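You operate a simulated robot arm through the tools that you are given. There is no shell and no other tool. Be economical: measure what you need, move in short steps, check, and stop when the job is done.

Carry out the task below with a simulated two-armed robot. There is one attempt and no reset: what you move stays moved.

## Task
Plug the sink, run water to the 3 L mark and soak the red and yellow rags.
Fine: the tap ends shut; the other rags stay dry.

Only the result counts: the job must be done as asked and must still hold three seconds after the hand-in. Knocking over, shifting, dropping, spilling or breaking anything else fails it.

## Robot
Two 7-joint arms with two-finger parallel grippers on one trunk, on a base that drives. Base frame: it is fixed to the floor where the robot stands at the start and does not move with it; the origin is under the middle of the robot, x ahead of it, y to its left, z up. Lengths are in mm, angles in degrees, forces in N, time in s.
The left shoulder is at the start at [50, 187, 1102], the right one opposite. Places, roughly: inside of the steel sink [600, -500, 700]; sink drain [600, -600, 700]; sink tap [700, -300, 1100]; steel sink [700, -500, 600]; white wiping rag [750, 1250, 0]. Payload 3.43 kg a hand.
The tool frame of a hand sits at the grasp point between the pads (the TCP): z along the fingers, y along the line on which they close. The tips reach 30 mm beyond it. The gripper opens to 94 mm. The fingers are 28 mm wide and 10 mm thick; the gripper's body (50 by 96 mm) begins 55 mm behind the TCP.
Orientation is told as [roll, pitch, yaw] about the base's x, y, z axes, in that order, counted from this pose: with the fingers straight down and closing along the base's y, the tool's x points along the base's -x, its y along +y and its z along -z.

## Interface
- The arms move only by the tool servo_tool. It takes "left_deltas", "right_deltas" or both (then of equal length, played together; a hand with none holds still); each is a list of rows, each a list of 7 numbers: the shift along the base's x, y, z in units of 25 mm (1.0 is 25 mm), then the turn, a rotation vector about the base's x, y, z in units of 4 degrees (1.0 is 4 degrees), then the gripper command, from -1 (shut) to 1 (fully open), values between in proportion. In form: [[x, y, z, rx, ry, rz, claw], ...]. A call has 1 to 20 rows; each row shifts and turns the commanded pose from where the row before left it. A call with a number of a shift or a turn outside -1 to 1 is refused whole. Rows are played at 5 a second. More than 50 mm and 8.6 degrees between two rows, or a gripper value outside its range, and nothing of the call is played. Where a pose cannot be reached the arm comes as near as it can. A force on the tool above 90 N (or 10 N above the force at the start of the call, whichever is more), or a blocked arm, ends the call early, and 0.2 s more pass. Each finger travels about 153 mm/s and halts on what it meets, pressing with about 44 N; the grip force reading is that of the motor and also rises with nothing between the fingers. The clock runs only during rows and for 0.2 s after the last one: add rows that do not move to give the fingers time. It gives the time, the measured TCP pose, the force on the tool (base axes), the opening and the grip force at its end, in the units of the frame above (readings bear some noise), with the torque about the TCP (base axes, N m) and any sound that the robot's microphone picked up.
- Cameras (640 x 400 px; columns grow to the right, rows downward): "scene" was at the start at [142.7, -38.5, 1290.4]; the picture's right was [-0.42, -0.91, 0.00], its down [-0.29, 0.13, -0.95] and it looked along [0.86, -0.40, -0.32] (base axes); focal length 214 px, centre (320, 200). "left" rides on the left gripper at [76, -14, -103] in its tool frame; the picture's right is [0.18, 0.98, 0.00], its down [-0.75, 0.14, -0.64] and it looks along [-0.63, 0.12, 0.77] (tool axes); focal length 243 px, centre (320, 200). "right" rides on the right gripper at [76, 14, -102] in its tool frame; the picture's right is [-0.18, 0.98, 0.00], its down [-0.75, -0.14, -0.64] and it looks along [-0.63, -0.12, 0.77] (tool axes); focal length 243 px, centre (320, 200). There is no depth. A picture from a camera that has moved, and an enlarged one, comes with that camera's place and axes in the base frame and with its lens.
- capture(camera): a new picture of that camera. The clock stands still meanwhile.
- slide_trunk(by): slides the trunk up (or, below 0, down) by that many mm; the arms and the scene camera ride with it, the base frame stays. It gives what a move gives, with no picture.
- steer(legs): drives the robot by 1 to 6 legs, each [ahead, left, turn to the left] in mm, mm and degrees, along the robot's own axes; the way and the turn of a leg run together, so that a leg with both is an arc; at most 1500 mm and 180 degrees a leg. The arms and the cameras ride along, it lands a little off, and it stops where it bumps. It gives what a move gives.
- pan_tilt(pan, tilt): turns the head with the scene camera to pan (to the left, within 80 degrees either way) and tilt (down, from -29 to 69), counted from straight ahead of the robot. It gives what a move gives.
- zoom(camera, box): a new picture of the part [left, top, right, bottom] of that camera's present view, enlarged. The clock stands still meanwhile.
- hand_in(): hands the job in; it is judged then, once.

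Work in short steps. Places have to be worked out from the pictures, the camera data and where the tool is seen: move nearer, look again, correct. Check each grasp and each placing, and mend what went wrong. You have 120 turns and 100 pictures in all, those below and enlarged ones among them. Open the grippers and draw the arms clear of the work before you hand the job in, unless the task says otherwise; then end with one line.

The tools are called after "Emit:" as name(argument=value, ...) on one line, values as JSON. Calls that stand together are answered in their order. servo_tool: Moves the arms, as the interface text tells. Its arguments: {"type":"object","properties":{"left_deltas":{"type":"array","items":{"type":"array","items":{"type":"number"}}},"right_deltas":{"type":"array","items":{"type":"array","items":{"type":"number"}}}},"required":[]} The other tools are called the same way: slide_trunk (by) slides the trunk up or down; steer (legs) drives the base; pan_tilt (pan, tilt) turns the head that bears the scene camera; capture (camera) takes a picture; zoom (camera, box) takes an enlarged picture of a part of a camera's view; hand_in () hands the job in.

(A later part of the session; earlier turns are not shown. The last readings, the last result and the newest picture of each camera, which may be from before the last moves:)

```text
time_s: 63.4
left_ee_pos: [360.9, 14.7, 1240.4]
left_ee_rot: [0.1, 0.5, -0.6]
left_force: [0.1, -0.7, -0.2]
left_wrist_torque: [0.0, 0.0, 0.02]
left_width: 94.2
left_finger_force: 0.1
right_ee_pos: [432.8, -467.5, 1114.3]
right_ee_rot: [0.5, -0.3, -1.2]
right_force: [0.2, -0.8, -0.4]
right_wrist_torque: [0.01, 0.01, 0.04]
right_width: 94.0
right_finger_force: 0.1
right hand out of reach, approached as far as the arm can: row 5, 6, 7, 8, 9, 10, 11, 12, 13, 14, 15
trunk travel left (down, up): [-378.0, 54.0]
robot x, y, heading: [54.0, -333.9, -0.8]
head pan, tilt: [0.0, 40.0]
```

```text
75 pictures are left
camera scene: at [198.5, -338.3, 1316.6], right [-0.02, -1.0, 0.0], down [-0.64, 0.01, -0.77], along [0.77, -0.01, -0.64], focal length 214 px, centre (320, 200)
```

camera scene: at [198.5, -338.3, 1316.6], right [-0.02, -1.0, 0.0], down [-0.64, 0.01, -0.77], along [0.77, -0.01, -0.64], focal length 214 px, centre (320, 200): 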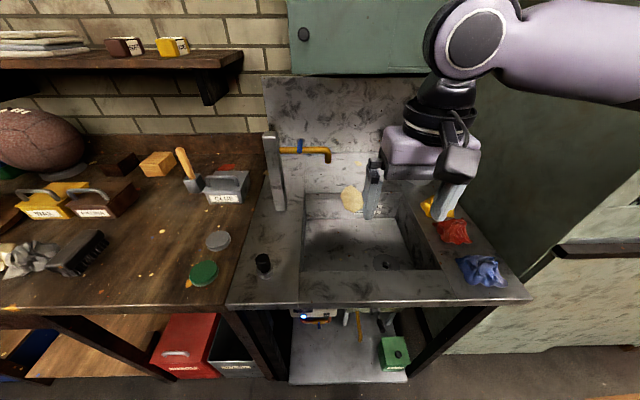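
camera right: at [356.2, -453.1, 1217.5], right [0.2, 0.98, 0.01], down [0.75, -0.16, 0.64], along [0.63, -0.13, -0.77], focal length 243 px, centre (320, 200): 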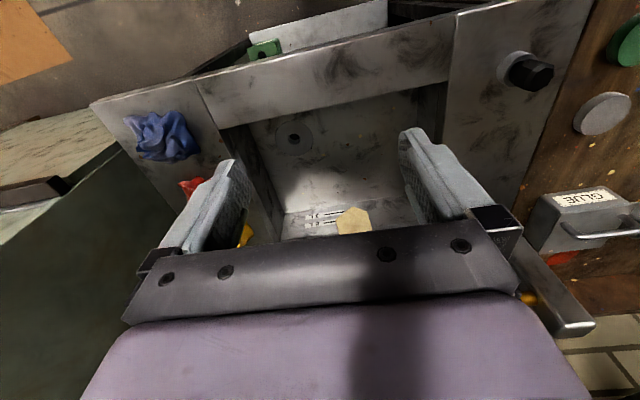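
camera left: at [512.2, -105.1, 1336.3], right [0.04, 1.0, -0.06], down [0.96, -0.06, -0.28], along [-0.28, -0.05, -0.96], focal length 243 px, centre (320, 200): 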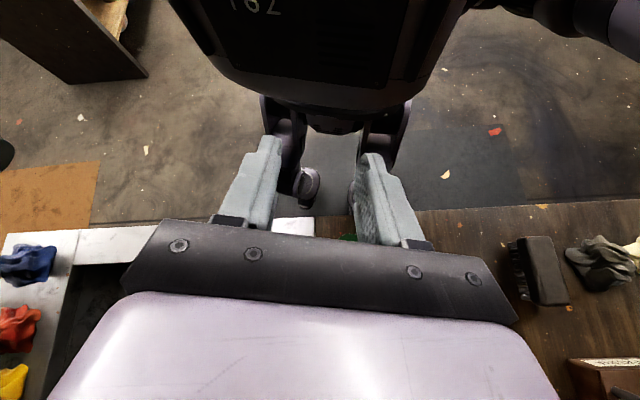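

The right hand stopped early; the arm has limited reach across the body. I test its reach straight ahead and down over the sink.

Emit:
servo_tool(right_deltas=[[0.2, -0.5, -1, 0, 0, 0, 1], [0.2, -0.5, -1, 0, 0, 0, 1], [0.2, -0.5, -1, 0, 0, 0, 1], [0.2, -0.5, -1, 0, 0, 0, 1], [0.2, -0.5, -1, 0, 0, 0, 1], [0, 0, -1, 0, 0, 0, 1], [0, 0, -1, 0, 0, 0, 1]])

Emit:
capture(camera="scene")

```text
time_s: 65.0
left_ee_pos: [360.5, 14.4, 1240.7]
left_ee_rot: [0.2, 0.5, -0.7]
left_force: [-0.3, 0.4, -0.1]
left_wrist_torque: [-0.02, 0.01, 0.0]
left_width: 94.1
left_finger_force: 0.0
right_ee_pos: [457.5, -529.5, 938.1]
right_ee_rot: [0.4, -0.1, -1.2]
right_force: [-0.5, 0.1, -0.3]
right_wrist_torque: [-0.01, -0.01, 0.01]
right_width: 94.0
right_finger_force: 0.1
trunk travel left (down, up): [-378.0, 54.0]
robot x, y, heading: [55.1, -339.8, -0.9]
head pan, tilt: [0.0, 40.0]
```

```text
74 pictures are left
camera scene: at [198.7, -338.4, 1316.6], right [-0.02, -1.0, 0.0], down [-0.64, 0.01, -0.77], along [0.77, -0.01, -0.64], focal length 214 px, centre (320, 200)
```

scene: 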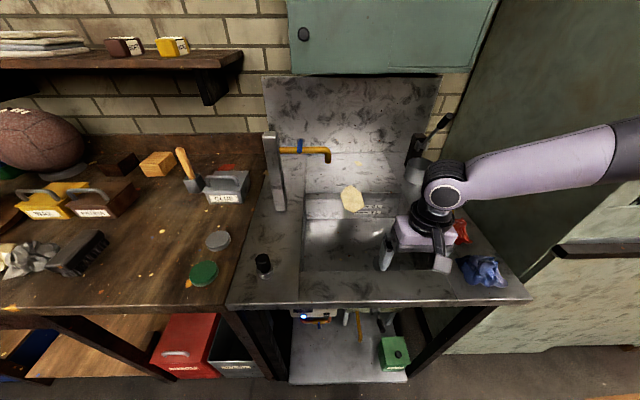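

It reaches low positions well. I test over the drain.

Emit:
servo_tool(right_deltas=[[1, -0.2, 0, 0, 0, 0, 1], [1, -0.2, 0, 0, 0, 0, 1], [1, -0.2, 0, 0, 0, 0, 1], [1, -0.2, 0, 0, 0, 0, 1], [1, 0, 0, 0, 0, 0, 1], [0, 0, -1, 0, 0, 0, 1], [0, 0, -1, 0, 0, 0, 1], [0, 0, -1, 0, 0, 0, 1]])

Emit:
capture(camera="right")

```text
time_s: 66.8
left_ee_pos: [359.8, 15.4, 1241.5]
left_ee_rot: [0.1, 0.5, -0.7]
left_force: [0.4, -0.2, 0.4]
left_wrist_torque: [-0.01, 0.03, -0.01]
left_width: 93.9
left_finger_force: 0.0
right_ee_pos: [529.6, -596.2, 899.2]
right_ee_rot: [0.5, -0.2, -1.2]
right_force: [0.1, 0.3, 0.9]
right_wrist_torque: [0.0, 0.0, 0.02]
right_width: 93.9
right_finger_force: 0.0
right hand out of reach, approached as far as the arm can: row 3, 4, 5, 6, 7, 8
trunk travel left (down, up): [-378.0, 54.0]
robot x, y, heading: [54.5, -335.2, -1.1]
head pan, tilt: [0.0, 40.0]
```

```text
73 pictures are left
camera right: at [452.6, -582.2, 1002.7], right [0.2, 0.98, 0.01], down [0.75, -0.16, 0.64], along [0.63, -0.13, -0.77], focal length 243 px, centre (320, 200)
```

right: 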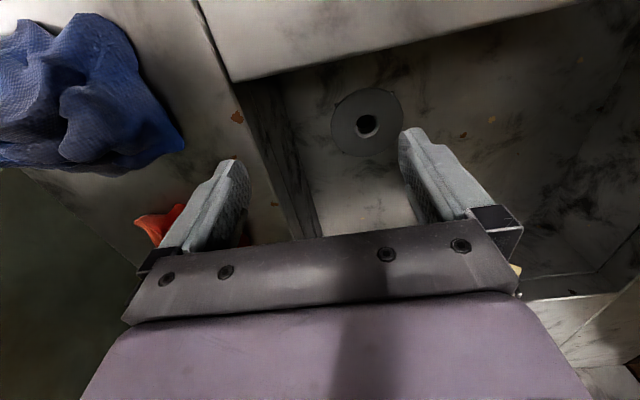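

Straight-down reach ends near 540 mm from the robot's axis, so I'll tilt the fingers forward for both grasp and placing. I raise the hand, drive left so the plug is in the right arm's good zone.

Emit:
servo_tool(right_deltas=[[-0.5, 0, 1, 0, 0, 0, 1], [-0.5, 0, 1, 0, 0, 0, 1], [-0.5, 0, 1, 0, 0, 0, 1], [-0.5, 0, 1, 0, 0, 0, 1], [-0.5, 0, 1, 0, 0, 0, 1], [-0.5, 0, 1, 0, 0, 0, 1], [-0.5, 0, 1, 0, -1, 0, 1], [-0.5, 0, 1, 0, -1, 0, 1], [0, 0, 0, 0, -1, 0, 1], [0, 0, 0, 0, -1, 0, 1], [0, 0, 0, 0, -1, 0, 1]])

Emit:
steer(legs=[[0, 280, 1], [20, 0, 0]])

Emit:
capture(camera="right")

```text
time_s: 69.2
left_ee_pos: [360.1, 13.8, 1240.7]
left_ee_rot: [0.1, 0.4, -0.7]
left_force: [0.1, 0.0, -0.4]
left_wrist_torque: [0.02, 0.03, 0.0]
left_width: 94.0
left_finger_force: 0.0
right_ee_pos: [428.8, -595.9, 1099.3]
right_ee_rot: [0.8, -20.2, -1.3]
right_force: [-0.2, -0.2, -0.4]
right_wrist_torque: [-0.01, 0.01, 0.0]
right_width: 94.0
right_finger_force: 0.1
trunk travel left (down, up): [-378.0, 54.0]
robot x, y, heading: [54.5, -338.0, -0.8]
head pan, tilt: [0.0, 40.0]
```

```text
time_s: 72.6
left_ee_pos: [374.9, 298.2, 1241.0]
left_ee_rot: [0.1, 0.5, 0.5]
left_force: [-0.3, -0.3, -0.2]
left_wrist_torque: [0.01, 0.03, 0.02]
left_width: 93.8
left_finger_force: 0.1
right_ee_pos: [456.6, -310.3, 1099.7]
right_ee_rot: [0.8, -20.1, -0.1]
right_force: [0.1, -0.9, -0.4]
right_wrist_torque: [-0.03, 0.01, -0.02]
right_width: 93.8
right_finger_force: 0.0
trunk travel left (down, up): [-378.0, 54.0]
robot x, y, heading: [76.0, -56.1, 0.3]
head pan, tilt: [0.0, 40.0]
```

```text
72 pictures are left
camera right: at [349.7, -298.0, 1170.2], right [0.17, 0.98, 0.08], down [0.49, -0.15, 0.86], along [0.86, -0.11, -0.5], focal length 243 px, centre (320, 200)
```

right: 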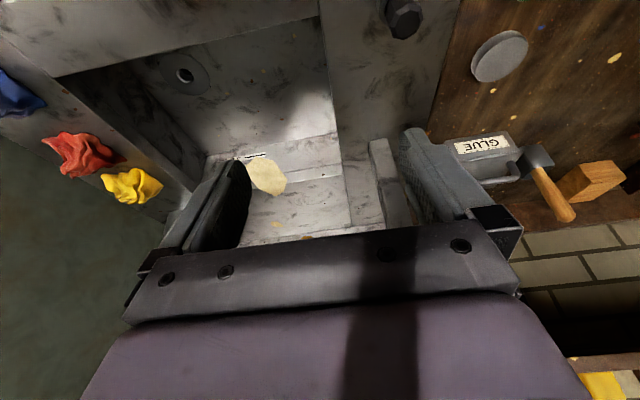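

The right hand is now near; I bring it above the plug along the tilted axis.

Emit:
servo_tool(right_deltas=[[-0.17, 0.94, -1, 0, 0, 0, 1], [-0.17, 0.94, -1, 0, 0, 0, 1], [-0.17, 0.94, -1, 0, 0, 0, 1], [-0.17, 0.94, -1, 0, 0, 0, 1], [0, 0, 0, 0, 0, 0, 1]])

Emit:
capture(camera="right")

Emit:
capture(camera="scene")

```text
time_s: 73.8
left_ee_pos: [374.5, 300.1, 1241.1]
left_ee_rot: [0.1, 0.5, 0.4]
left_force: [0.4, 0.4, 0.0]
left_wrist_torque: [-0.04, 0.03, 0.02]
left_width: 93.9
left_finger_force: 0.0
right_ee_pos: [439.2, -215.5, 999.7]
right_ee_rot: [0.8, -20.2, -0.1]
right_force: [0.2, 0.6, -0.1]
right_wrist_torque: [-0.01, 0.0, -0.01]
right_width: 94.0
right_finger_force: 0.1
trunk travel left (down, up): [-378.0, 54.0]
robot x, y, heading: [78.1, -59.9, 0.4]
head pan, tilt: [0.0, 40.0]
```

```text
71 pictures are left
camera right: at [331.5, -203.1, 1070.0], right [0.17, 0.98, 0.08], down [0.49, -0.15, 0.86], along [0.86, -0.11, -0.5], focal length 243 px, centre (320, 200)
```

right: 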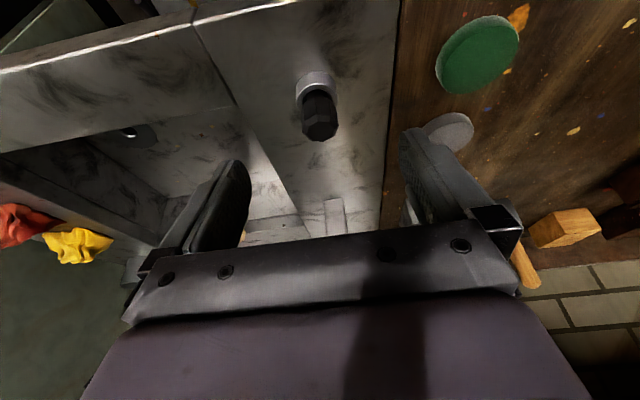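

```text
70 pictures are left
camera scene: at [219.9, -57.0, 1316.6], right [0.0, -1.0, 0.0], down [-0.64, 0.0, -0.77], along [0.77, 0.0, -0.64], focal length 214 px, centre (320, 200)
```

scene: 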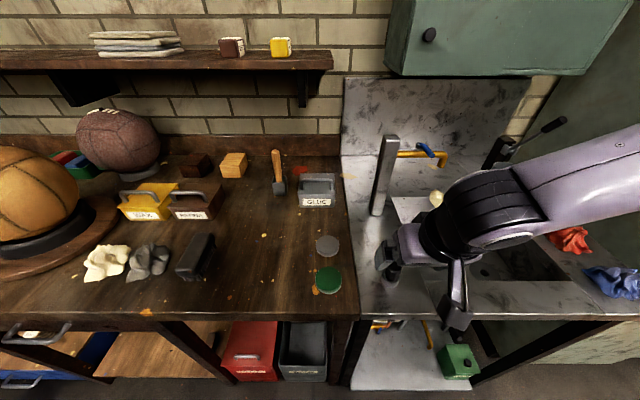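

The knob top is at z≈915 and the plug around (476, -215). I descend along the finger axis and close.

Emit:
servo_tool(right_deltas=[[0.37, 0, -0.97, 0, 0, 0, 1], [0.37, 0, -0.97, 0, 0, 0, 1], [0.37, 0, -0.97, 0, 0, 0, 1], [0.37, 0, -0.97, 0, 0, 0, 1], [0, 0, 0, 0, 0, 0, 1]])

Emit:
capture(camera="right")

Emit:
zoom(camera="scene", box=[340, 210, 480, 310])

```text
time_s: 75.0
left_ee_pos: [373.7, 299.3, 1241.4]
left_ee_rot: [0.1, 0.5, 0.5]
left_force: [0.6, 0.6, -0.3]
left_wrist_torque: [-0.02, -0.01, -0.02]
left_width: 94.2
left_finger_force: 0.2
right_ee_pos: [475.5, -224.1, 908.9]
right_ee_rot: [1.0, -20.1, -0.1]
right_force: [-0.5, -0.3, -0.1]
right_wrist_torque: [0.01, 0.0, 0.0]
right_width: 94.2
right_finger_force: 0.1
right hand out of reach, approached as far as the arm can: row 4
trunk travel left (down, up): [-378.0, 54.0]
robot x, y, heading: [75.7, -58.7, 0.0]
head pan, tilt: [0.0, 40.0]
```

```text
69 pictures are left
camera right: at [368.6, -211.2, 979.3], right [0.17, 0.98, 0.08], down [0.49, -0.15, 0.86], along [0.86, -0.11, -0.5], focal length 243 px, centre (320, 200)
```

right: 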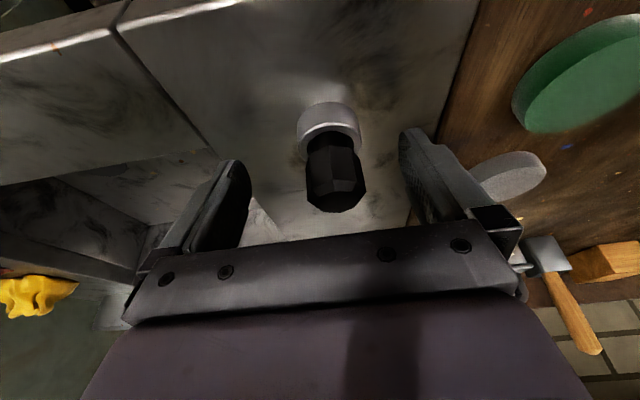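

```text
4.00 times, centred on (410, 260) of scene
camera zoom: at [220.2, -56.9, 1316.5], right [0.0, -1.0, 0.0], down [-0.64, 0.0, -0.77], along [0.77, 0.0, -0.64], focal length 858 px, centre (-40, -40)
```

zoom: 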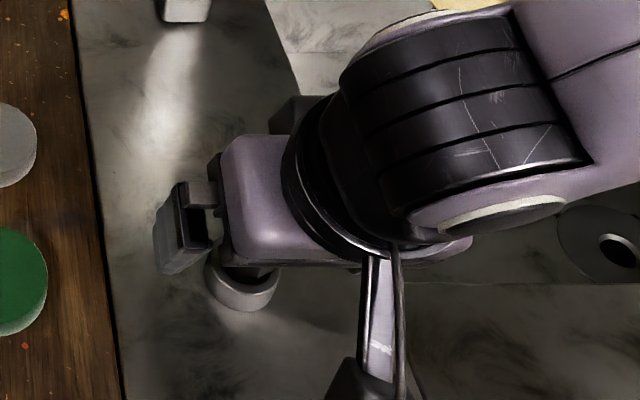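

The knob lies between the fingers near the TCP. I close the gripper.

Emit:
servo_tool(right_deltas=[[0, 0, 0, 0, 0, 0, 0], [0, 0, 0, 0, 0, 0, -0.6], [0, 0, 0, 0, 0, 0, -1], [0, 0, 0, 0, 0, 0, -1], [0, 0, 0, 0, 0, 0, -1]])

Emit:
servo_tool(right_deltas=[[-0.3, 0, 1, 0, 0, 0, -1], [-0.3, 0, 1, 0, 0, 0, -1], [-0.3, -0.5, 1, 0, 0, 0, -1], [-0.3, -0.5, 1, 0, 0, 0, -1]])

Emit:
capture(camera="right")

Emit:
capture(camera="scene")

```text
time_s: 76.2
left_ee_pos: [376.5, 303.2, 1238.2]
left_ee_rot: [-0.2, 0.7, 0.5]
left_force: [0.0, 0.4, 0.1]
left_wrist_torque: [0.01, -0.01, -0.03]
left_width: 94.2
left_finger_force: 0.1
right_ee_pos: [476.1, -216.6, 908.8]
right_ee_rot: [1.6, -19.9, 0.3]
right_force: [3.9, 44.2, -24.8]
right_wrist_torque: [0.09, -0.72, 0.58]
right_width: 39.0
right_finger_force: 44.6
trunk travel left (down, up): [-378.0, 54.0]
robot x, y, heading: [77.1, -57.7, 0.4]
head pan, tilt: [0.0, 40.0]
```

```text
time_s: 77.2
left_ee_pos: [374.7, 300.1, 1240.5]
left_ee_rot: [0.0, 0.4, 0.4]
left_force: [-0.3, 0.0, 0.3]
left_wrist_torque: [0.0, -0.04, 0.02]
left_width: 93.9
left_finger_force: 0.1
right_ee_pos: [443.8, -252.0, 1006.9]
right_ee_rot: [0.9, -20.1, 0.0]
right_force: [-0.9, 0.4, 0.0]
right_wrist_torque: [-0.01, 0.01, 0.0]
right_width: 30.7
right_finger_force: 44.1
trunk travel left (down, up): [-378.0, 54.0]
robot x, y, heading: [78.4, -51.4, -0.1]
head pan, tilt: [0.0, 40.0]
```

```text
67 pictures are left
camera right: at [336.6, -238.9, 1078.3], right [0.17, 0.98, 0.08], down [0.49, -0.15, 0.86], along [0.86, -0.11, -0.5], focal length 243 px, centre (320, 200)
```

right: 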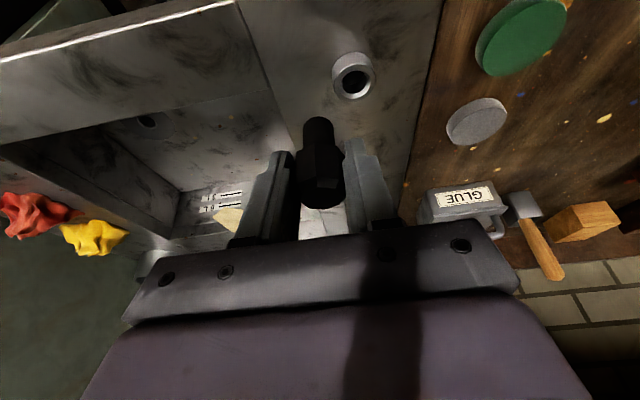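

```text
66 pictures are left
camera scene: at [219.8, -56.9, 1316.6], right [0.0, -1.0, 0.0], down [-0.64, 0.0, -0.77], along [0.77, 0.0, -0.64], focal length 214 px, centre (320, 200)
```

scene: 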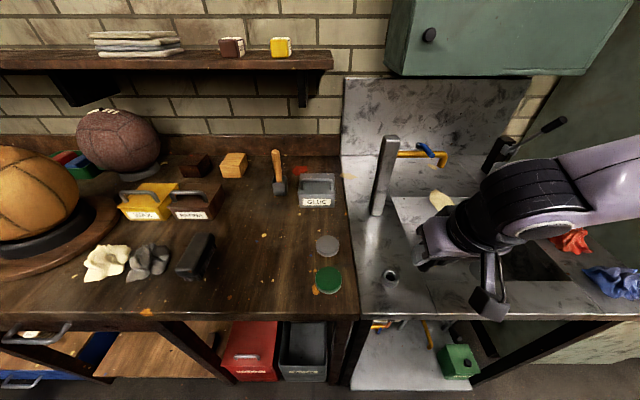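

I have the plug: a black hex with a stem, pulled out of a holder socket. Now I drive right so the drain is in the right hand's zone.

Emit:
steer(legs=[[0, -240, 0]])

Emit:
servo_tool(right_deltas=[[0.8, -0.5, 0, 0, 0, 0, -1], [0.8, -0.5, 0, 0, 0, 0, -1], [0.8, -0.5, -0.5, 0, 0, 0, -1], [0.8, -0.5, -0.5, 0, 0, 0, -1]])

Emit:
capture(camera="right")

Emit:
capture(camera="scene")

```text
time_s: 79.9
left_ee_pos: [374.4, 59.1, 1241.2]
left_ee_rot: [0.0, 0.4, 0.5]
left_force: [0.0, 0.1, -0.2]
left_wrist_torque: [-0.01, 0.01, -0.03]
left_width: 93.9
left_finger_force: 0.0
right_ee_pos: [445.6, -490.0, 1007.0]
right_ee_rot: [0.8, -20.1, 0.1]
right_force: [0.0, -0.1, -0.9]
right_wrist_torque: [-0.01, 0.04, -0.01]
right_width: 30.5
right_finger_force: 44.1
trunk travel left (down, up): [-378.0, 54.0]
robot x, y, heading: [81.1, -295.1, 0.1]
head pan, tilt: [0.0, 40.0]
```

```text
time_s: 80.9
left_ee_pos: [376.2, 60.4, 1240.8]
left_ee_rot: [0.1, 0.5, 0.6]
left_force: [-0.2, 0.1, -0.1]
left_wrist_torque: [0.0, 0.0, 0.02]
left_width: 94.2
left_finger_force: 0.0
right_ee_pos: [527.6, -539.3, 981.0]
right_ee_rot: [0.8, -20.1, 0.0]
right_force: [-0.5, 0.4, -0.6]
right_wrist_torque: [0.0, -0.03, 0.01]
right_width: 30.5
right_finger_force: 44.2
trunk travel left (down, up): [-378.0, 54.0]
robot x, y, heading: [78.0, -300.7, -0.0]
head pan, tilt: [0.0, 40.0]
```

```text
65 pictures are left
camera right: at [419.8, -527.5, 1052.1], right [0.17, 0.98, 0.08], down [0.49, -0.15, 0.86], along [0.86, -0.11, -0.5], focal length 243 px, centre (320, 200)
```

right: 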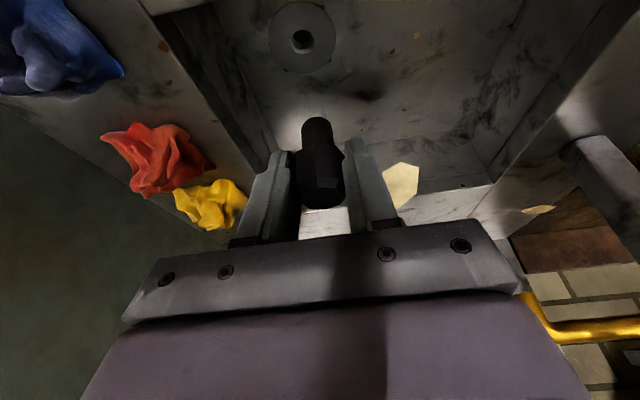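

```text
64 pictures are left
camera scene: at [221.6, -296.2, 1316.5], right [0.01, -1.0, 0.0], down [-0.64, 0.0, -0.77], along [0.77, 0.0, -0.64], focal length 214 px, centre (320, 200)
```

scene: 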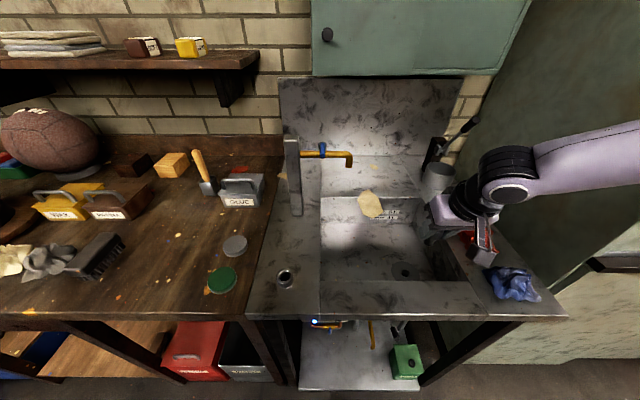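

The drain is at about (583, -551), the stem tip 46 mm below the TCP. The wrist camera mount could hit the basin's front wall, so I yaw the hand -44° about the vertical (which keeps the plug upright) and move over the drain.

Emit:
servo_tool(right_deltas=[[0, 0, 0, 0, 0, -1, -1], [0, 0, 0, 0, 0, -1, -1], [0, 0, 0, 0, 0, -1, -1], [0, 0, 0, 0, 0, -1, -1], [0, 0, 0, 0, 0, -1, -1], [0, 0, 0, 0, 0, -1, -1], [0.25, -0.06, -0.9, 0, 0, -1, -1], [0.25, -0.06, -0.9, 0, 0, -1, -1], [0.25, -0.06, -0.9, 0, 0, -1, -1], [0.25, -0.06, -0.9, 0, 0, -1, -1], [0.25, -0.06, -0.9, 0, 0, -1, -1], [0.25, -0.06, -0.9, 0, 0, 0, -1], [0.25, -0.06, -0.9, 0, 0, 0, -1]])

Emit:
capture(camera="right")

Emit:
capture(camera="scene")

```text
time_s: 83.7
left_ee_pos: [375.4, 61.5, 1240.8]
left_ee_rot: [0.0, 0.4, 0.6]
left_force: [0.8, 0.2, 0.6]
left_wrist_torque: [0.0, -0.04, 0.01]
left_width: 94.2
left_finger_force: 0.1
right_ee_pos: [544.6, -584.6, 865.5]
right_ee_rot: [0.9, -20.2, -44.0]
right_force: [0.2, -0.2, -0.4]
right_wrist_torque: [-0.03, -0.02, -0.02]
right_width: 30.5
right_finger_force: 44.0
right hand out of reach, approached as far as the arm can: row 10, 11, 12, 13
trunk travel left (down, up): [-378.0, 54.0]
robot x, y, heading: [76.1, -299.5, 0.4]
head pan, tilt: [0.0, 40.0]
```

```text
63 pictures are left
camera right: at [476.6, -502.0, 935.9], right [0.8, 0.59, 0.08], down [0.25, -0.45, 0.86], along [0.54, -0.67, -0.5], focal length 243 px, centre (320, 200)
```

right: 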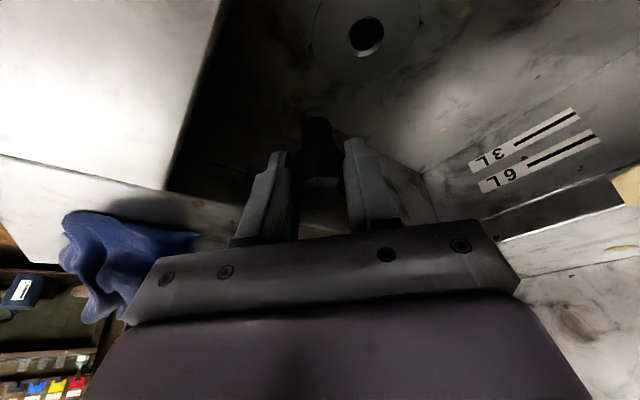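

```text
62 pictures are left
camera scene: at [221.4, -296.2, 1316.6], right [0.01, -1.0, 0.0], down [-0.64, 0.0, -0.77], along [0.77, 0.0, -0.64], focal length 214 px, centre (320, 200)
```

scene: 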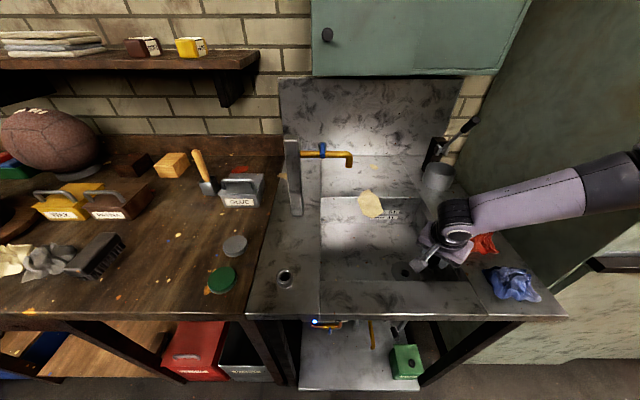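

The arm is limited when reaching inward, better outward. I lift the hand, drive the robot 125 mm further left so the drain lies more to the arm's side, then return over it.

Emit:
servo_tool(right_deltas=[[-0.2, 0, 1, 0, 0, 0, -1], [-0.2, 0, 1, 0, 0, 0, -1], [-0.2, 0, 1, 0, 0, 0, -1], [-0.2, 0, 1, 0, 0, 0, -1]])

Emit:
steer(legs=[[0, 125, 0]])

Emit:
servo_tool(right_deltas=[[0.3, -1, 0, 0, 0, 0, -1], [0.3, -1, 0, 0, 0, 0, -1], [0.3, -1, 0, 0, 0, 0, -1], [0.3, -0.8, -0.5, 0, 0, 0, -1], [0.3, 0, -1, 0, 0, 0, -1], [0.3, 0, -1, 0, 0, 0, -1], [0.3, 0, -1, 0, 0, 0, -1]])

Emit:
capture(camera="right")

```text
time_s: 84.7
left_ee_pos: [375.4, 60.9, 1241.1]
left_ee_rot: [0.1, 0.3, 0.6]
left_force: [0.0, -0.5, 0.3]
left_wrist_torque: [0.0, 0.03, 0.04]
left_width: 93.9
left_finger_force: 0.1
right_ee_pos: [522.7, -584.8, 962.9]
right_ee_rot: [0.8, -20.1, -43.9]
right_force: [0.1, -0.2, -0.3]
right_wrist_torque: [0.02, 0.03, 0.02]
right_width: 30.8
right_finger_force: 44.2
trunk travel left (down, up): [-378.0, 54.0]
robot x, y, heading: [76.6, -299.5, 0.2]
head pan, tilt: [0.0, 40.0]
```

```text
time_s: 86.5
left_ee_pos: [373.5, 184.5, 1240.5]
left_ee_rot: [0.0, 0.4, 0.6]
left_force: [-0.2, 0.4, 0.1]
left_wrist_torque: [-0.03, 0.03, 0.04]
left_width: 93.7
left_finger_force: 0.0
right_ee_pos: [522.3, -462.8, 962.4]
right_ee_rot: [0.8, -20.2, -44.1]
right_force: [0.2, -0.4, -0.3]
right_wrist_torque: [-0.03, 0.0, 0.0]
right_width: 30.6
right_finger_force: 44.5
trunk travel left (down, up): [-378.0, 54.0]
robot x, y, heading: [78.3, -174.4, 0.2]
head pan, tilt: [0.0, 40.0]
```

```text
time_s: 88.1
left_ee_pos: [374.0, 183.7, 1240.4]
left_ee_rot: [0.1, 0.5, 0.6]
left_force: [0.0, 0.0, -0.1]
left_wrist_torque: [-0.02, -0.01, 0.02]
left_width: 93.9
left_finger_force: 0.0
right_ee_pos: [574.9, -557.3, 874.1]
right_ee_rot: [0.9, -20.3, -43.9]
right_force: [-0.4, -0.2, -0.3]
right_wrist_torque: [0.01, 0.0, -0.01]
right_width: 30.7
right_finger_force: 43.9
trunk travel left (down, up): [-378.0, 54.0]
robot x, y, heading: [78.4, -174.7, 0.5]
head pan, tilt: [0.0, 40.0]
```

```text
61 pictures are left
camera right: at [506.9, -474.0, 946.3], right [0.8, 0.59, 0.08], down [0.25, -0.45, 0.86], along [0.54, -0.67, -0.5], focal length 243 px, centre (320, 200)
```

right: 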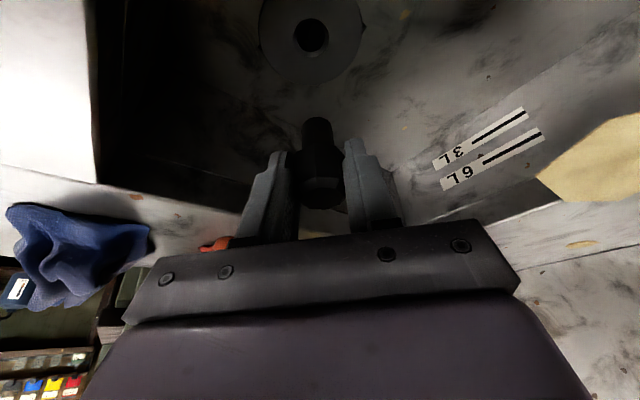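

Reached. The drain hole now computes to about (575, -551, 735). I lower to just above it and look.

Emit:
servo_tool(right_deltas=[[0.03, 0.05, -0.97, 0, 0, 0, -1], [0.03, 0.05, -0.97, 0, 0, 0, -1], [0.03, 0.05, -0.97, 0, 0, 0, -1], [0, 0, 0, 0, 0, 0, -1]])

Emit:
capture(camera="right")

Emit:
zoom(camera="scene", box=[330, 180, 530, 320])

```text
time_s: 89.1
left_ee_pos: [374.9, 184.4, 1240.2]
left_ee_rot: [0.1, 0.4, 0.6]
left_force: [0.1, 0.7, 0.7]
left_wrist_torque: [0.01, 0.0, 0.01]
left_width: 94.2
left_finger_force: 0.1
right_ee_pos: [563.1, -561.0, 826.6]
right_ee_rot: [0.9, -20.0, -43.9]
right_force: [0.6, -0.6, -1.0]
right_wrist_torque: [0.02, 0.02, 0.01]
right_width: 30.5
right_finger_force: 43.5
right hand out of reach, approached as far as the arm can: row 2, 3
trunk travel left (down, up): [-378.0, 54.0]
robot x, y, heading: [75.2, -176.5, 0.4]
head pan, tilt: [0.0, 40.0]
```

```text
60 pictures are left
camera right: at [494.5, -477.7, 897.3], right [0.8, 0.59, 0.08], down [0.25, -0.45, 0.86], along [0.54, -0.67, -0.5], focal length 243 px, centre (320, 200)
```

right: 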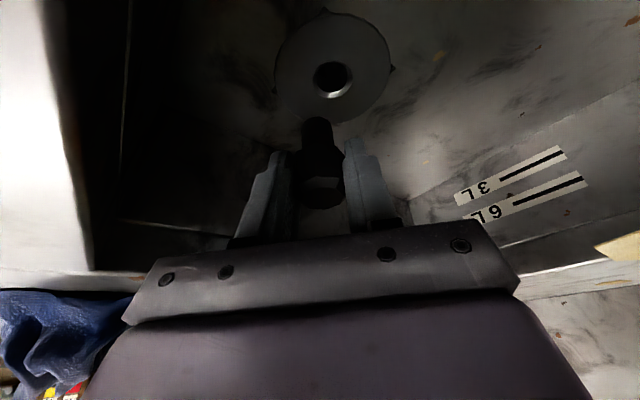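

```text
2.86 times, centred on (430, 250) of scene
camera zoom: at [220.6, -173.0, 1316.6], right [0.01, -1.0, 0.0], down [-0.64, 0.0, -0.77], along [0.77, 0.0, -0.64], focal length 613 px, centre (6, 57)
```

zoom: 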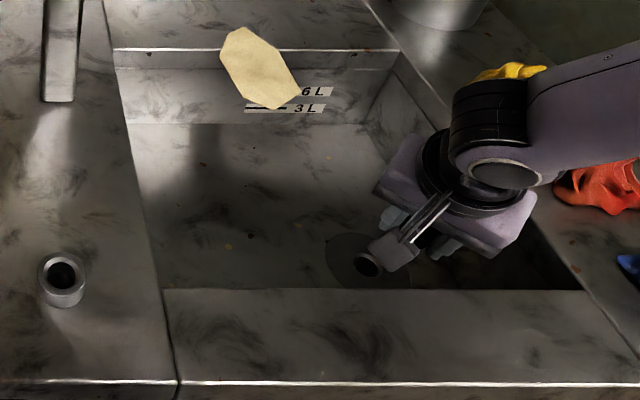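

Now arm length limits. I lift the hand 150 mm and lower the trunk 150 mm to gain reach low down.

Emit:
servo_tool(right_deltas=[[0, 0, 1, 0, 0, 0, -1], [0, 0, 1, 0, 0, 0, -1], [0, 0, 1, 0, 0, 0, -1], [0, 0, 1, 0, 0, 0, -1], [0, 0, 1, 0, 0, 0, -1], [0, 0, 1, 0, 0, 0, -1]])

Emit:
slide_trunk(by=-150)

Emit:
capture(camera="scene")

```text
time_s: 90.5
left_ee_pos: [374.5, 182.9, 1240.7]
left_ee_rot: [0.1, 0.5, 0.6]
left_force: [0.1, 0.8, 0.2]
left_wrist_torque: [0.0, 0.03, 0.0]
left_width: 93.9
left_finger_force: 0.1
right_ee_pos: [564.5, -559.8, 976.6]
right_ee_rot: [0.8, -20.1, -43.9]
right_force: [-0.5, 0.3, -0.3]
right_wrist_torque: [-0.01, 0.0, 0.0]
right_width: 30.4
right_finger_force: 44.3
trunk travel left (down, up): [-378.0, 54.0]
robot x, y, heading: [80.5, -171.1, 0.2]
head pan, tilt: [0.0, 40.0]
```

```text
time_s: 92.2
left_ee_pos: [373.7, 184.2, 1090.8]
left_ee_rot: [0.1, 0.4, 0.6]
left_force: [0.4, 0.6, -0.5]
left_wrist_torque: [0.0, 0.01, -0.02]
left_width: 94.0
left_finger_force: 0.1
right_ee_pos: [563.9, -559.7, 826.5]
right_ee_rot: [0.7, -20.0, -44.0]
right_force: [-0.4, -0.1, -0.9]
right_wrist_torque: [0.0, -0.01, 0.01]
right_width: 30.6
right_finger_force: 44.3
trunk travel left (down, up): [-228.0, 204.0]
robot x, y, heading: [80.7, -171.1, 0.2]
head pan, tilt: [0.0, 40.0]
```

```text
58 pictures are left
camera scene: at [220.5, -173.0, 1166.6], right [0.01, -1.0, 0.0], down [-0.64, 0.0, -0.77], along [0.77, 0.0, -0.64], focal length 214 px, centre (320, 200)
```

scene: 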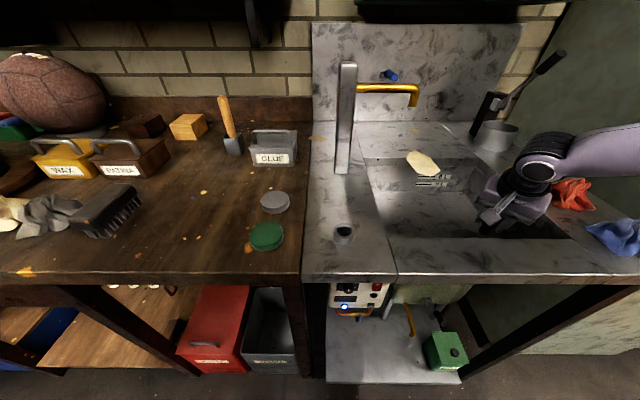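

The blue handle looks wall-mounted above the spout; I'll look later. The hole recomputes to (575, -551). I descend to just above it.

Emit:
servo_tool(right_deltas=[[0.26, 0.13, -0.6, 0, 0, 0, -1], [0.26, 0.13, -0.6, 0, 0, 0, -1], [0, 0, 0, 0, 0, 0, -1]])

Emit:
zoom(camera="right", box=[220, 40, 420, 220])

```text
time_s: 93.0
left_ee_pos: [375.5, 183.7, 1091.5]
left_ee_rot: [0.0, 0.5, 0.5]
left_force: [-0.3, 1.1, 0.5]
left_wrist_torque: [0.01, 0.02, 0.01]
left_width: 94.1
left_finger_force: 0.0
right_ee_pos: [577.9, -554.1, 796.7]
right_ee_rot: [0.8, -20.1, -44.0]
right_force: [-0.4, 0.4, -0.5]
right_wrist_torque: [0.02, -0.01, -0.02]
right_width: 30.3
right_finger_force: 43.5
trunk travel left (down, up): [-228.0, 204.0]
robot x, y, heading: [77.3, -174.9, 0.3]
head pan, tilt: [0.0, 40.0]
```

```text
2.22 times, centred on (320, 130) of right
camera zoom: at [508.8, -470.4, 868.6], right [0.8, 0.59, 0.08], down [0.25, -0.45, 0.86], along [0.54, -0.67, -0.5], focal length 539 px, centre (320, 356)
```

zoom: 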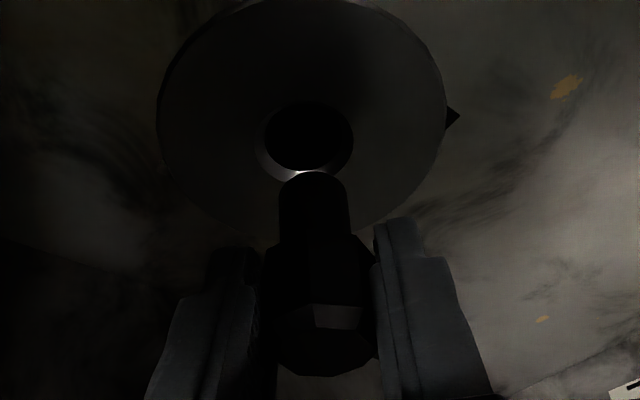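

Stem (≈20 mm) lines up with the hole (≈26 mm) within a couple of mm. I lower straight down in small steps.

Emit:
servo_tool(right_deltas=[[-0.03, 0, -0.5, 0, 0, 0, -1], [0, 0, -0.5, 0, 0, 0, -1], [0, 0, -0.3, 0, 0, 0, -1], [0, 0, -0.3, 0, 0, 0, -1]])

Emit:
zoom(camera="right", box=[220, 40, 420, 220])

```text
time_s: 94.0
left_ee_pos: [367.4, 186.5, 1092.5]
left_ee_rot: [-0.2, 0.0, 0.5]
left_force: [1.0, 0.7, 0.3]
left_wrist_torque: [0.0, 0.02, -0.02]
left_width: 93.7
left_finger_force: 0.0
right_ee_pos: [576.7, -550.8, 770.0]
right_ee_rot: [1.4, -21.3, -44.3]
right_force: [-21.5, -7.8, 71.6]
right_wrist_torque: [-0.87, 0.23, -0.12]
right_width: 31.2
right_finger_force: 44.1
trunk travel left (down, up): [-228.0, 204.0]
robot x, y, heading: [77.8, -175.3, 0.4]
head pan, tilt: [0.0, 40.0]
```

```text
2.22 times, centred on (320, 130) of right
camera zoom: at [506.7, -468.0, 838.7], right [0.8, 0.59, 0.09], down [0.23, -0.44, 0.87], along [0.55, -0.68, -0.49], focal length 539 px, centre (320, 356)
```

zoom: 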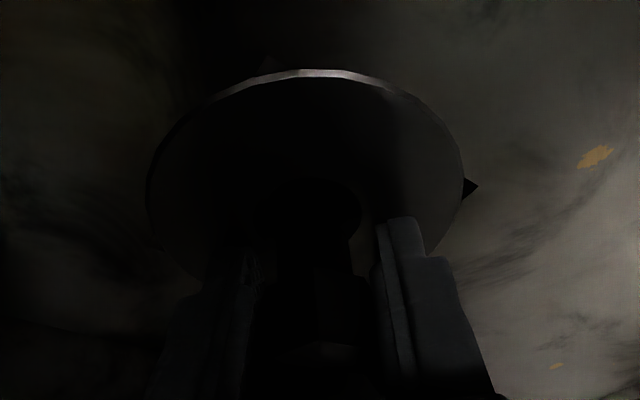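

The stem met the rim; force and torque say contact on the +x/-y side. I lift slightly, shift about (-2.5, +1.5) mm and lower again.

Emit:
servo_tool(right_deltas=[[0, 0, 0.4, 0, 0, 0, -1], [0, 0, 0.4, 0, 0, 0, -1], [-0.1, 0.06, 0, 0, 0, 0, -1]])

Emit:
servo_tool(right_deltas=[[0, 0, -0.3, 0, 0, 0, -1], [0, 0, -0.3, 0, 0, 0, -1], [0, 0, -0.2, 0, 0, 0, -1], [0, 0, -0.2, 0, 0, 0, -1]])

```text
time_s: 94.8
left_ee_pos: [374.7, 184.3, 1090.5]
left_ee_rot: [0.0, 0.4, 0.6]
left_force: [0.8, 0.5, -0.1]
left_wrist_torque: [0.0, -0.02, -0.04]
left_width: 93.9
left_finger_force: 0.1
right_ee_pos: [572.4, -552.3, 774.2]
right_ee_rot: [0.7, -20.0, -44.0]
right_force: [4.6, -0.3, -2.9]
right_wrist_torque: [-0.24, 0.02, -0.4]
right_width: 30.6
right_finger_force: 44.0
trunk travel left (down, up): [-228.0, 204.0]
robot x, y, heading: [76.8, -173.9, 0.5]
head pan, tilt: [0.0, 40.0]
```

```text
time_s: 95.8
left_ee_pos: [369.5, 186.9, 1091.1]
left_ee_rot: [-0.2, 0.1, 0.3]
left_force: [0.2, 0.2, 0.2]
left_wrist_torque: [-0.03, -0.01, 0.0]
left_width: 93.9
left_finger_force: 0.0
right_ee_pos: [572.7, -550.9, 769.0]
right_ee_rot: [1.4, -21.2, -45.1]
right_force: [-29.0, 4.8, 46.3]
right_wrist_torque: [-0.33, 1.51, -0.39]
right_width: 30.8
right_finger_force: 43.9
trunk travel left (down, up): [-228.0, 204.0]
robot x, y, heading: [77.6, -171.8, -0.0]
head pan, tilt: [0.0, 40.0]
stopped in row 4 (right hand): the force on the tool passed its limit at 94 N (the readings are from after the stop); the commanded pose is now the measured one
```

Still catching. I lift a bit and look again closely.

Emit:
servo_tool(right_deltas=[[0, 0, 0.5, 0, 0, 0, -1], [0, 0, 0.5, 0, 0, 0, -1], [0, 0, 0.5, 0, 0, 0, -1]])

Emit:
zoom(camera="right", box=[270, 70, 370, 170])

Emit:
zoom(camera="scene", box=[460, 160, 580, 250])

```text
time_s: 96.6
left_ee_pos: [374.6, 182.9, 1091.4]
left_ee_rot: [0.2, 0.4, 0.5]
left_force: [-0.2, -0.5, 0.2]
left_wrist_torque: [0.02, 0.0, 0.0]
left_width: 94.0
left_finger_force: 0.0
right_ee_pos: [576.4, -554.4, 799.8]
right_ee_rot: [1.3, -20.8, -44.7]
right_force: [0.1, 0.6, -0.3]
right_wrist_torque: [0.01, 0.02, 0.0]
right_width: 30.6
right_finger_force: 43.9
trunk travel left (down, up): [-228.0, 204.0]
robot x, y, heading: [78.1, -179.3, 0.3]
head pan, tilt: [0.0, 40.0]
```

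```text
4.00 times, centred on (320, 120) of right
camera zoom: at [508.6, -470.5, 870.0], right [0.81, 0.58, 0.09], down [0.23, -0.45, 0.86], along [0.54, -0.68, -0.5], focal length 970 px, centre (320, 520)
```

zoom: 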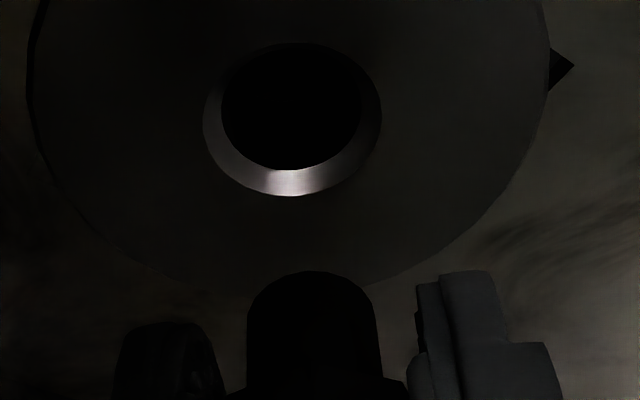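

```text
4.44 times, centred on (520, 205) of scene
camera zoom: at [220.3, -173.2, 1166.4], right [0.0, -1.0, 0.0], down [-0.64, 0.0, -0.77], along [0.77, 0.0, -0.64], focal length 953 px, centre (-569, 178)
```

zoom: 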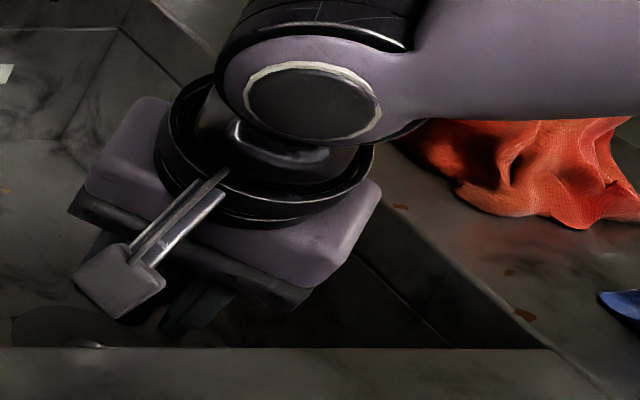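

The earlier press slid the plug up in the grip (stem now ~24 mm below TCP, fingertips slightly lower). I lower aligned over the hole until the fingertips nearly touch, then I'll release it into the chamfer.

Emit:
servo_tool(right_deltas=[[-0.04, 0.04, -0.4, 0, 0, 0, -1], [0, 0, -0.4, 0, 0, 0, -1], [0, 0, -0.2, 0, 0, 0, -1], [0, 0, 0, 0, 0, 0, -1]])

Emit:
zoom(camera="right", box=[260, 80, 380, 200])

```text
time_s: 97.6
left_ee_pos: [375.1, 184.3, 1090.7]
left_ee_rot: [0.1, 0.5, 0.5]
left_force: [-0.2, -1.1, 0.5]
left_wrist_torque: [0.04, 0.02, -0.02]
left_width: 94.0
left_finger_force: 0.1
right_ee_pos: [573.8, -553.5, 774.7]
right_ee_rot: [1.3, -20.7, -44.8]
right_force: [0.1, -0.2, -0.4]
right_wrist_torque: [0.0, -0.03, 0.01]
right_width: 30.4
right_finger_force: 43.7
trunk travel left (down, up): [-228.0, 204.0]
robot x, y, heading: [81.4, -174.4, 0.2]
head pan, tilt: [0.0, 40.0]
```

```text
3.33 times, centred on (320, 140) of right
camera zoom: at [506.8, -469.5, 844.7], right [0.81, 0.58, 0.09], down [0.23, -0.45, 0.86], along [0.54, -0.68, -0.49], focal length 809 px, centre (320, 400)
```

zoom: 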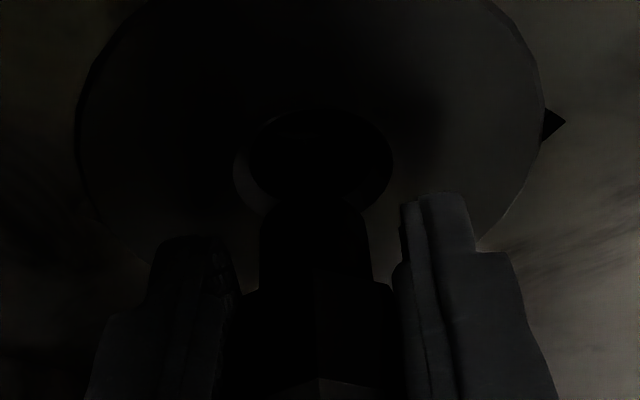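

Aligned within ~2 mm. I lower 6 mm more and open the fingers gently.

Emit:
servo_tool(right_deltas=[[0, 0, -0.15, 0, 0, 0, -1], [0, 0, -0.1, 0, 0, 0, -1], [0, 0, 0, 0, 0, 0, -0.2], [0, 0, 0, 0, 0, 0, 0], [0, 0, 0, 0, 0, 0, 0]])

Emit:
zoom(camera="right", box=[240, 60, 400, 220])

```text
time_s: 98.8
left_ee_pos: [375.2, 184.5, 1092.6]
left_ee_rot: [0.0, 0.4, 0.5]
left_force: [0.1, -0.2, 0.4]
left_wrist_torque: [-0.01, -0.02, -0.01]
left_width: 94.0
left_finger_force: 0.1
right_ee_pos: [576.0, -552.0, 770.5]
right_ee_rot: [1.4, -20.9, -44.9]
right_force: [4.4, 4.1, 6.9]
right_wrist_torque: [0.02, 0.01, 0.04]
right_width: 43.2
right_finger_force: 0.1
trunk travel left (down, up): [-228.0, 204.0]
robot x, y, heading: [82.3, -174.0, 0.5]
head pan, tilt: [0.0, 40.0]
```

```text
2.50 times, centred on (320, 140) of right
camera zoom: at [507.5, -468.1, 839.5], right [0.81, 0.58, 0.09], down [0.23, -0.45, 0.87], along [0.54, -0.68, -0.49], focal length 606 px, centre (320, 350)
```

zoom: 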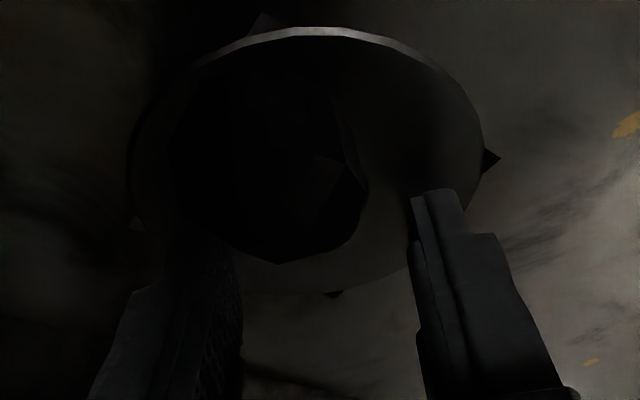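

The plug has dropped; I open fully, raise and look.

Emit:
servo_tool(right_deltas=[[0, 0, 0, 0, 0, 0, 0.5], [0, 0, 0.5, 0, 0, 0, 0.5], [-0.2, 0.2, 1, 0, 0, 0, 0.5], [-0.2, 0.2, 1, 0, 0, 0, 0.5], [-0.2, 0.2, 1, 0, 0, 0, 0.5]])

Emit:
capture(camera="right")

```text
time_s: 100.0
left_ee_pos: [374.3, 183.9, 1091.5]
left_ee_rot: [0.2, 0.3, 0.5]
left_force: [0.0, -0.6, -0.3]
left_wrist_torque: [0.01, 0.0, -0.02]
left_width: 93.8
left_finger_force: 0.0
right_ee_pos: [559.7, -537.5, 856.1]
right_ee_rot: [1.1, -20.7, -45.0]
right_force: [0.2, 0.6, 0.1]
right_wrist_torque: [-0.01, -0.02, 0.02]
right_width: 70.7
right_finger_force: 0.0
trunk travel left (down, up): [-228.0, 204.0]
robot x, y, heading: [79.8, -175.9, 0.2]
head pan, tilt: [0.0, 40.0]
```

```text
51 pictures are left
camera right: at [491.7, -454.0, 926.0], right [0.81, 0.58, 0.08], down [0.23, -0.45, 0.86], along [0.54, -0.68, -0.5], focal length 243 px, centre (320, 200)
```

right: 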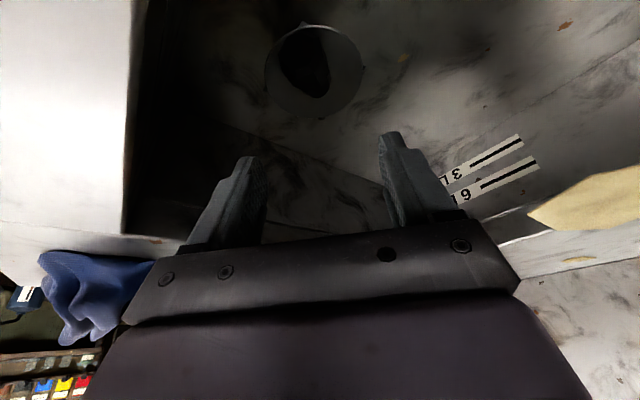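

Emit:
zoom(camera="right", box=[250, 10, 370, 125])

Emit:
zoom(camera="scene", box=[370, 50, 570, 250])

```text
3.48 times, centred on (310, 68) of right
camera zoom: at [491.7, -454.0, 926.0], right [0.81, 0.58, 0.08], down [0.23, -0.45, 0.86], along [0.54, -0.68, -0.5], focal length 844 px, centre (355, 661)
```

zoom: 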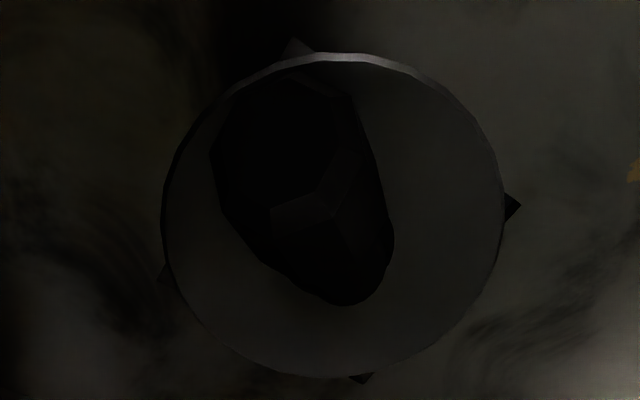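

```text
2.00 times, centred on (470, 150) of scene
camera zoom: at [220.2, -173.2, 1166.5], right [0.0, -1.0, 0.0], down [-0.64, 0.0, -0.77], along [0.77, 0.0, -0.64], focal length 429 px, centre (20, 300)
```

zoom: 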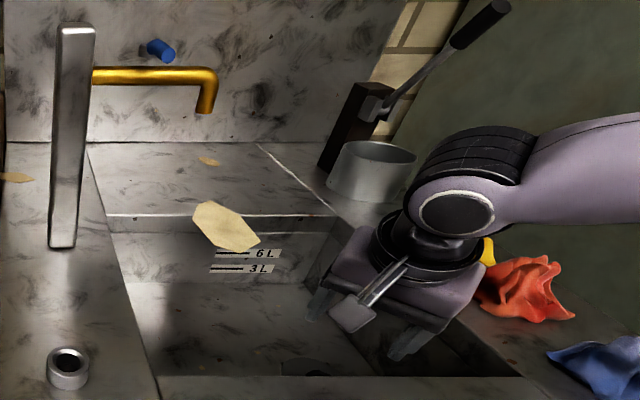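

The plug looks tipped on the drain ring. I raise the hand to get light on it and look again.

Emit:
servo_tool(right_deltas=[[-0.5, 0.5, 1, 0, 0, 0, 1], [-0.5, 0.5, 1, 0, 0, 0, 1], [-0.5, 0.5, 1, 0, 0, 0, 1], [-0.5, 0.5, 1, 0, 0, 0, 1]])

Emit:
zoom(camera="right", box=[250, 0, 410, 120])

```text
time_s: 101.0
left_ee_pos: [373.7, 183.9, 1091.4]
left_ee_rot: [0.0, 0.4, 0.5]
left_force: [-0.9, -0.7, 0.2]
left_wrist_torque: [0.02, 0.0, 0.01]
left_width: 93.9
left_finger_force: 0.1
right_ee_pos: [507.1, -489.3, 954.9]
right_ee_rot: [1.2, -20.8, -44.7]
right_force: [0.3, -0.1, 0.0]
right_wrist_torque: [0.01, 0.01, 0.02]
right_width: 93.9
right_finger_force: 0.1
trunk travel left (down, up): [-228.0, 204.0]
robot x, y, heading: [77.4, -174.5, 0.4]
head pan, tilt: [0.0, 40.0]
```

```text
3.33 times, centred on (330, 60) of right
camera zoom: at [440.5, -405.3, 1024.5], right [0.81, 0.58, 0.08], down [0.23, -0.45, 0.86], along [0.54, -0.68, -0.49], focal length 809 px, centre (287, 667)
```

zoom: 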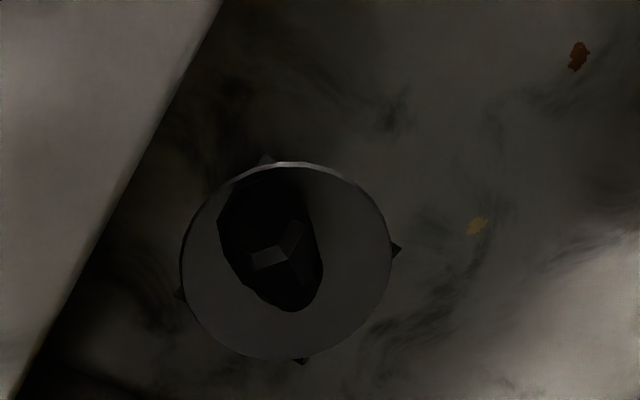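

Hard to tell; I raise the trunk to view the drain with the scene camera.

Emit:
slide_trunk(by=150)

Emit:
pan_tilt(pan=-25, tilt=45)

Emit:
capture(camera="scene")

```text
time_s: 102.7
left_ee_pos: [374.8, 182.3, 1241.3]
left_ee_rot: [0.1, 0.5, 0.5]
left_force: [0.7, -0.2, -0.3]
left_wrist_torque: [-0.01, -0.03, 0.03]
left_width: 94.0
left_finger_force: 0.0
right_ee_pos: [508.4, -490.3, 1103.4]
right_ee_rot: [1.2, -20.7, -44.9]
right_force: [-0.4, 0.2, 1.1]
right_wrist_torque: [0.02, -0.01, -0.01]
right_width: 93.9
right_finger_force: 0.1
trunk travel left (down, up): [-378.0, 54.0]
robot x, y, heading: [76.1, -171.9, 0.5]
head pan, tilt: [0.0, 40.0]
```

```text
time_s: 103.6
left_ee_pos: [373.7, 182.4, 1242.7]
left_ee_rot: [0.1, 0.3, 0.5]
left_force: [0.6, 0.1, 1.2]
left_wrist_torque: [0.0, -0.01, 0.02]
left_width: 94.2
left_finger_force: 0.1
right_ee_pos: [510.1, -490.1, 1104.0]
right_ee_rot: [1.2, -20.7, -44.8]
right_force: [-0.1, -1.0, 0.7]
right_wrist_torque: [0.0, 0.04, 0.01]
right_width: 94.2
right_finger_force: 0.1
trunk travel left (down, up): [-378.0, 54.0]
robot x, y, heading: [79.8, -178.5, 0.1]
head pan, tilt: [-25.0, 45.0]
```

```text
47 pictures are left
camera scene: at [209.2, -207.6, 1309.3], right [-0.42, -0.91, 0.0], down [-0.64, 0.3, -0.71], along [0.64, -0.3, -0.71], focal length 214 px, centre (320, 200)
```

scene: 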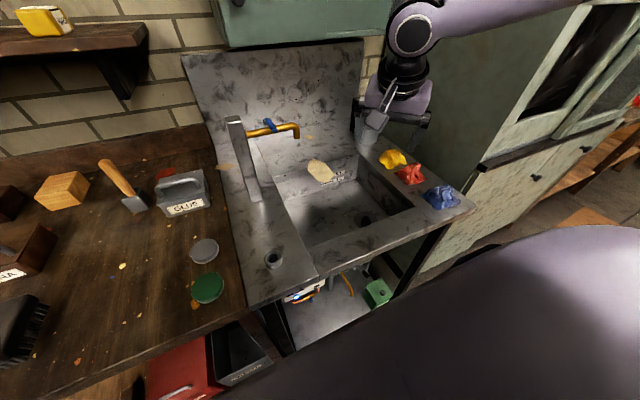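

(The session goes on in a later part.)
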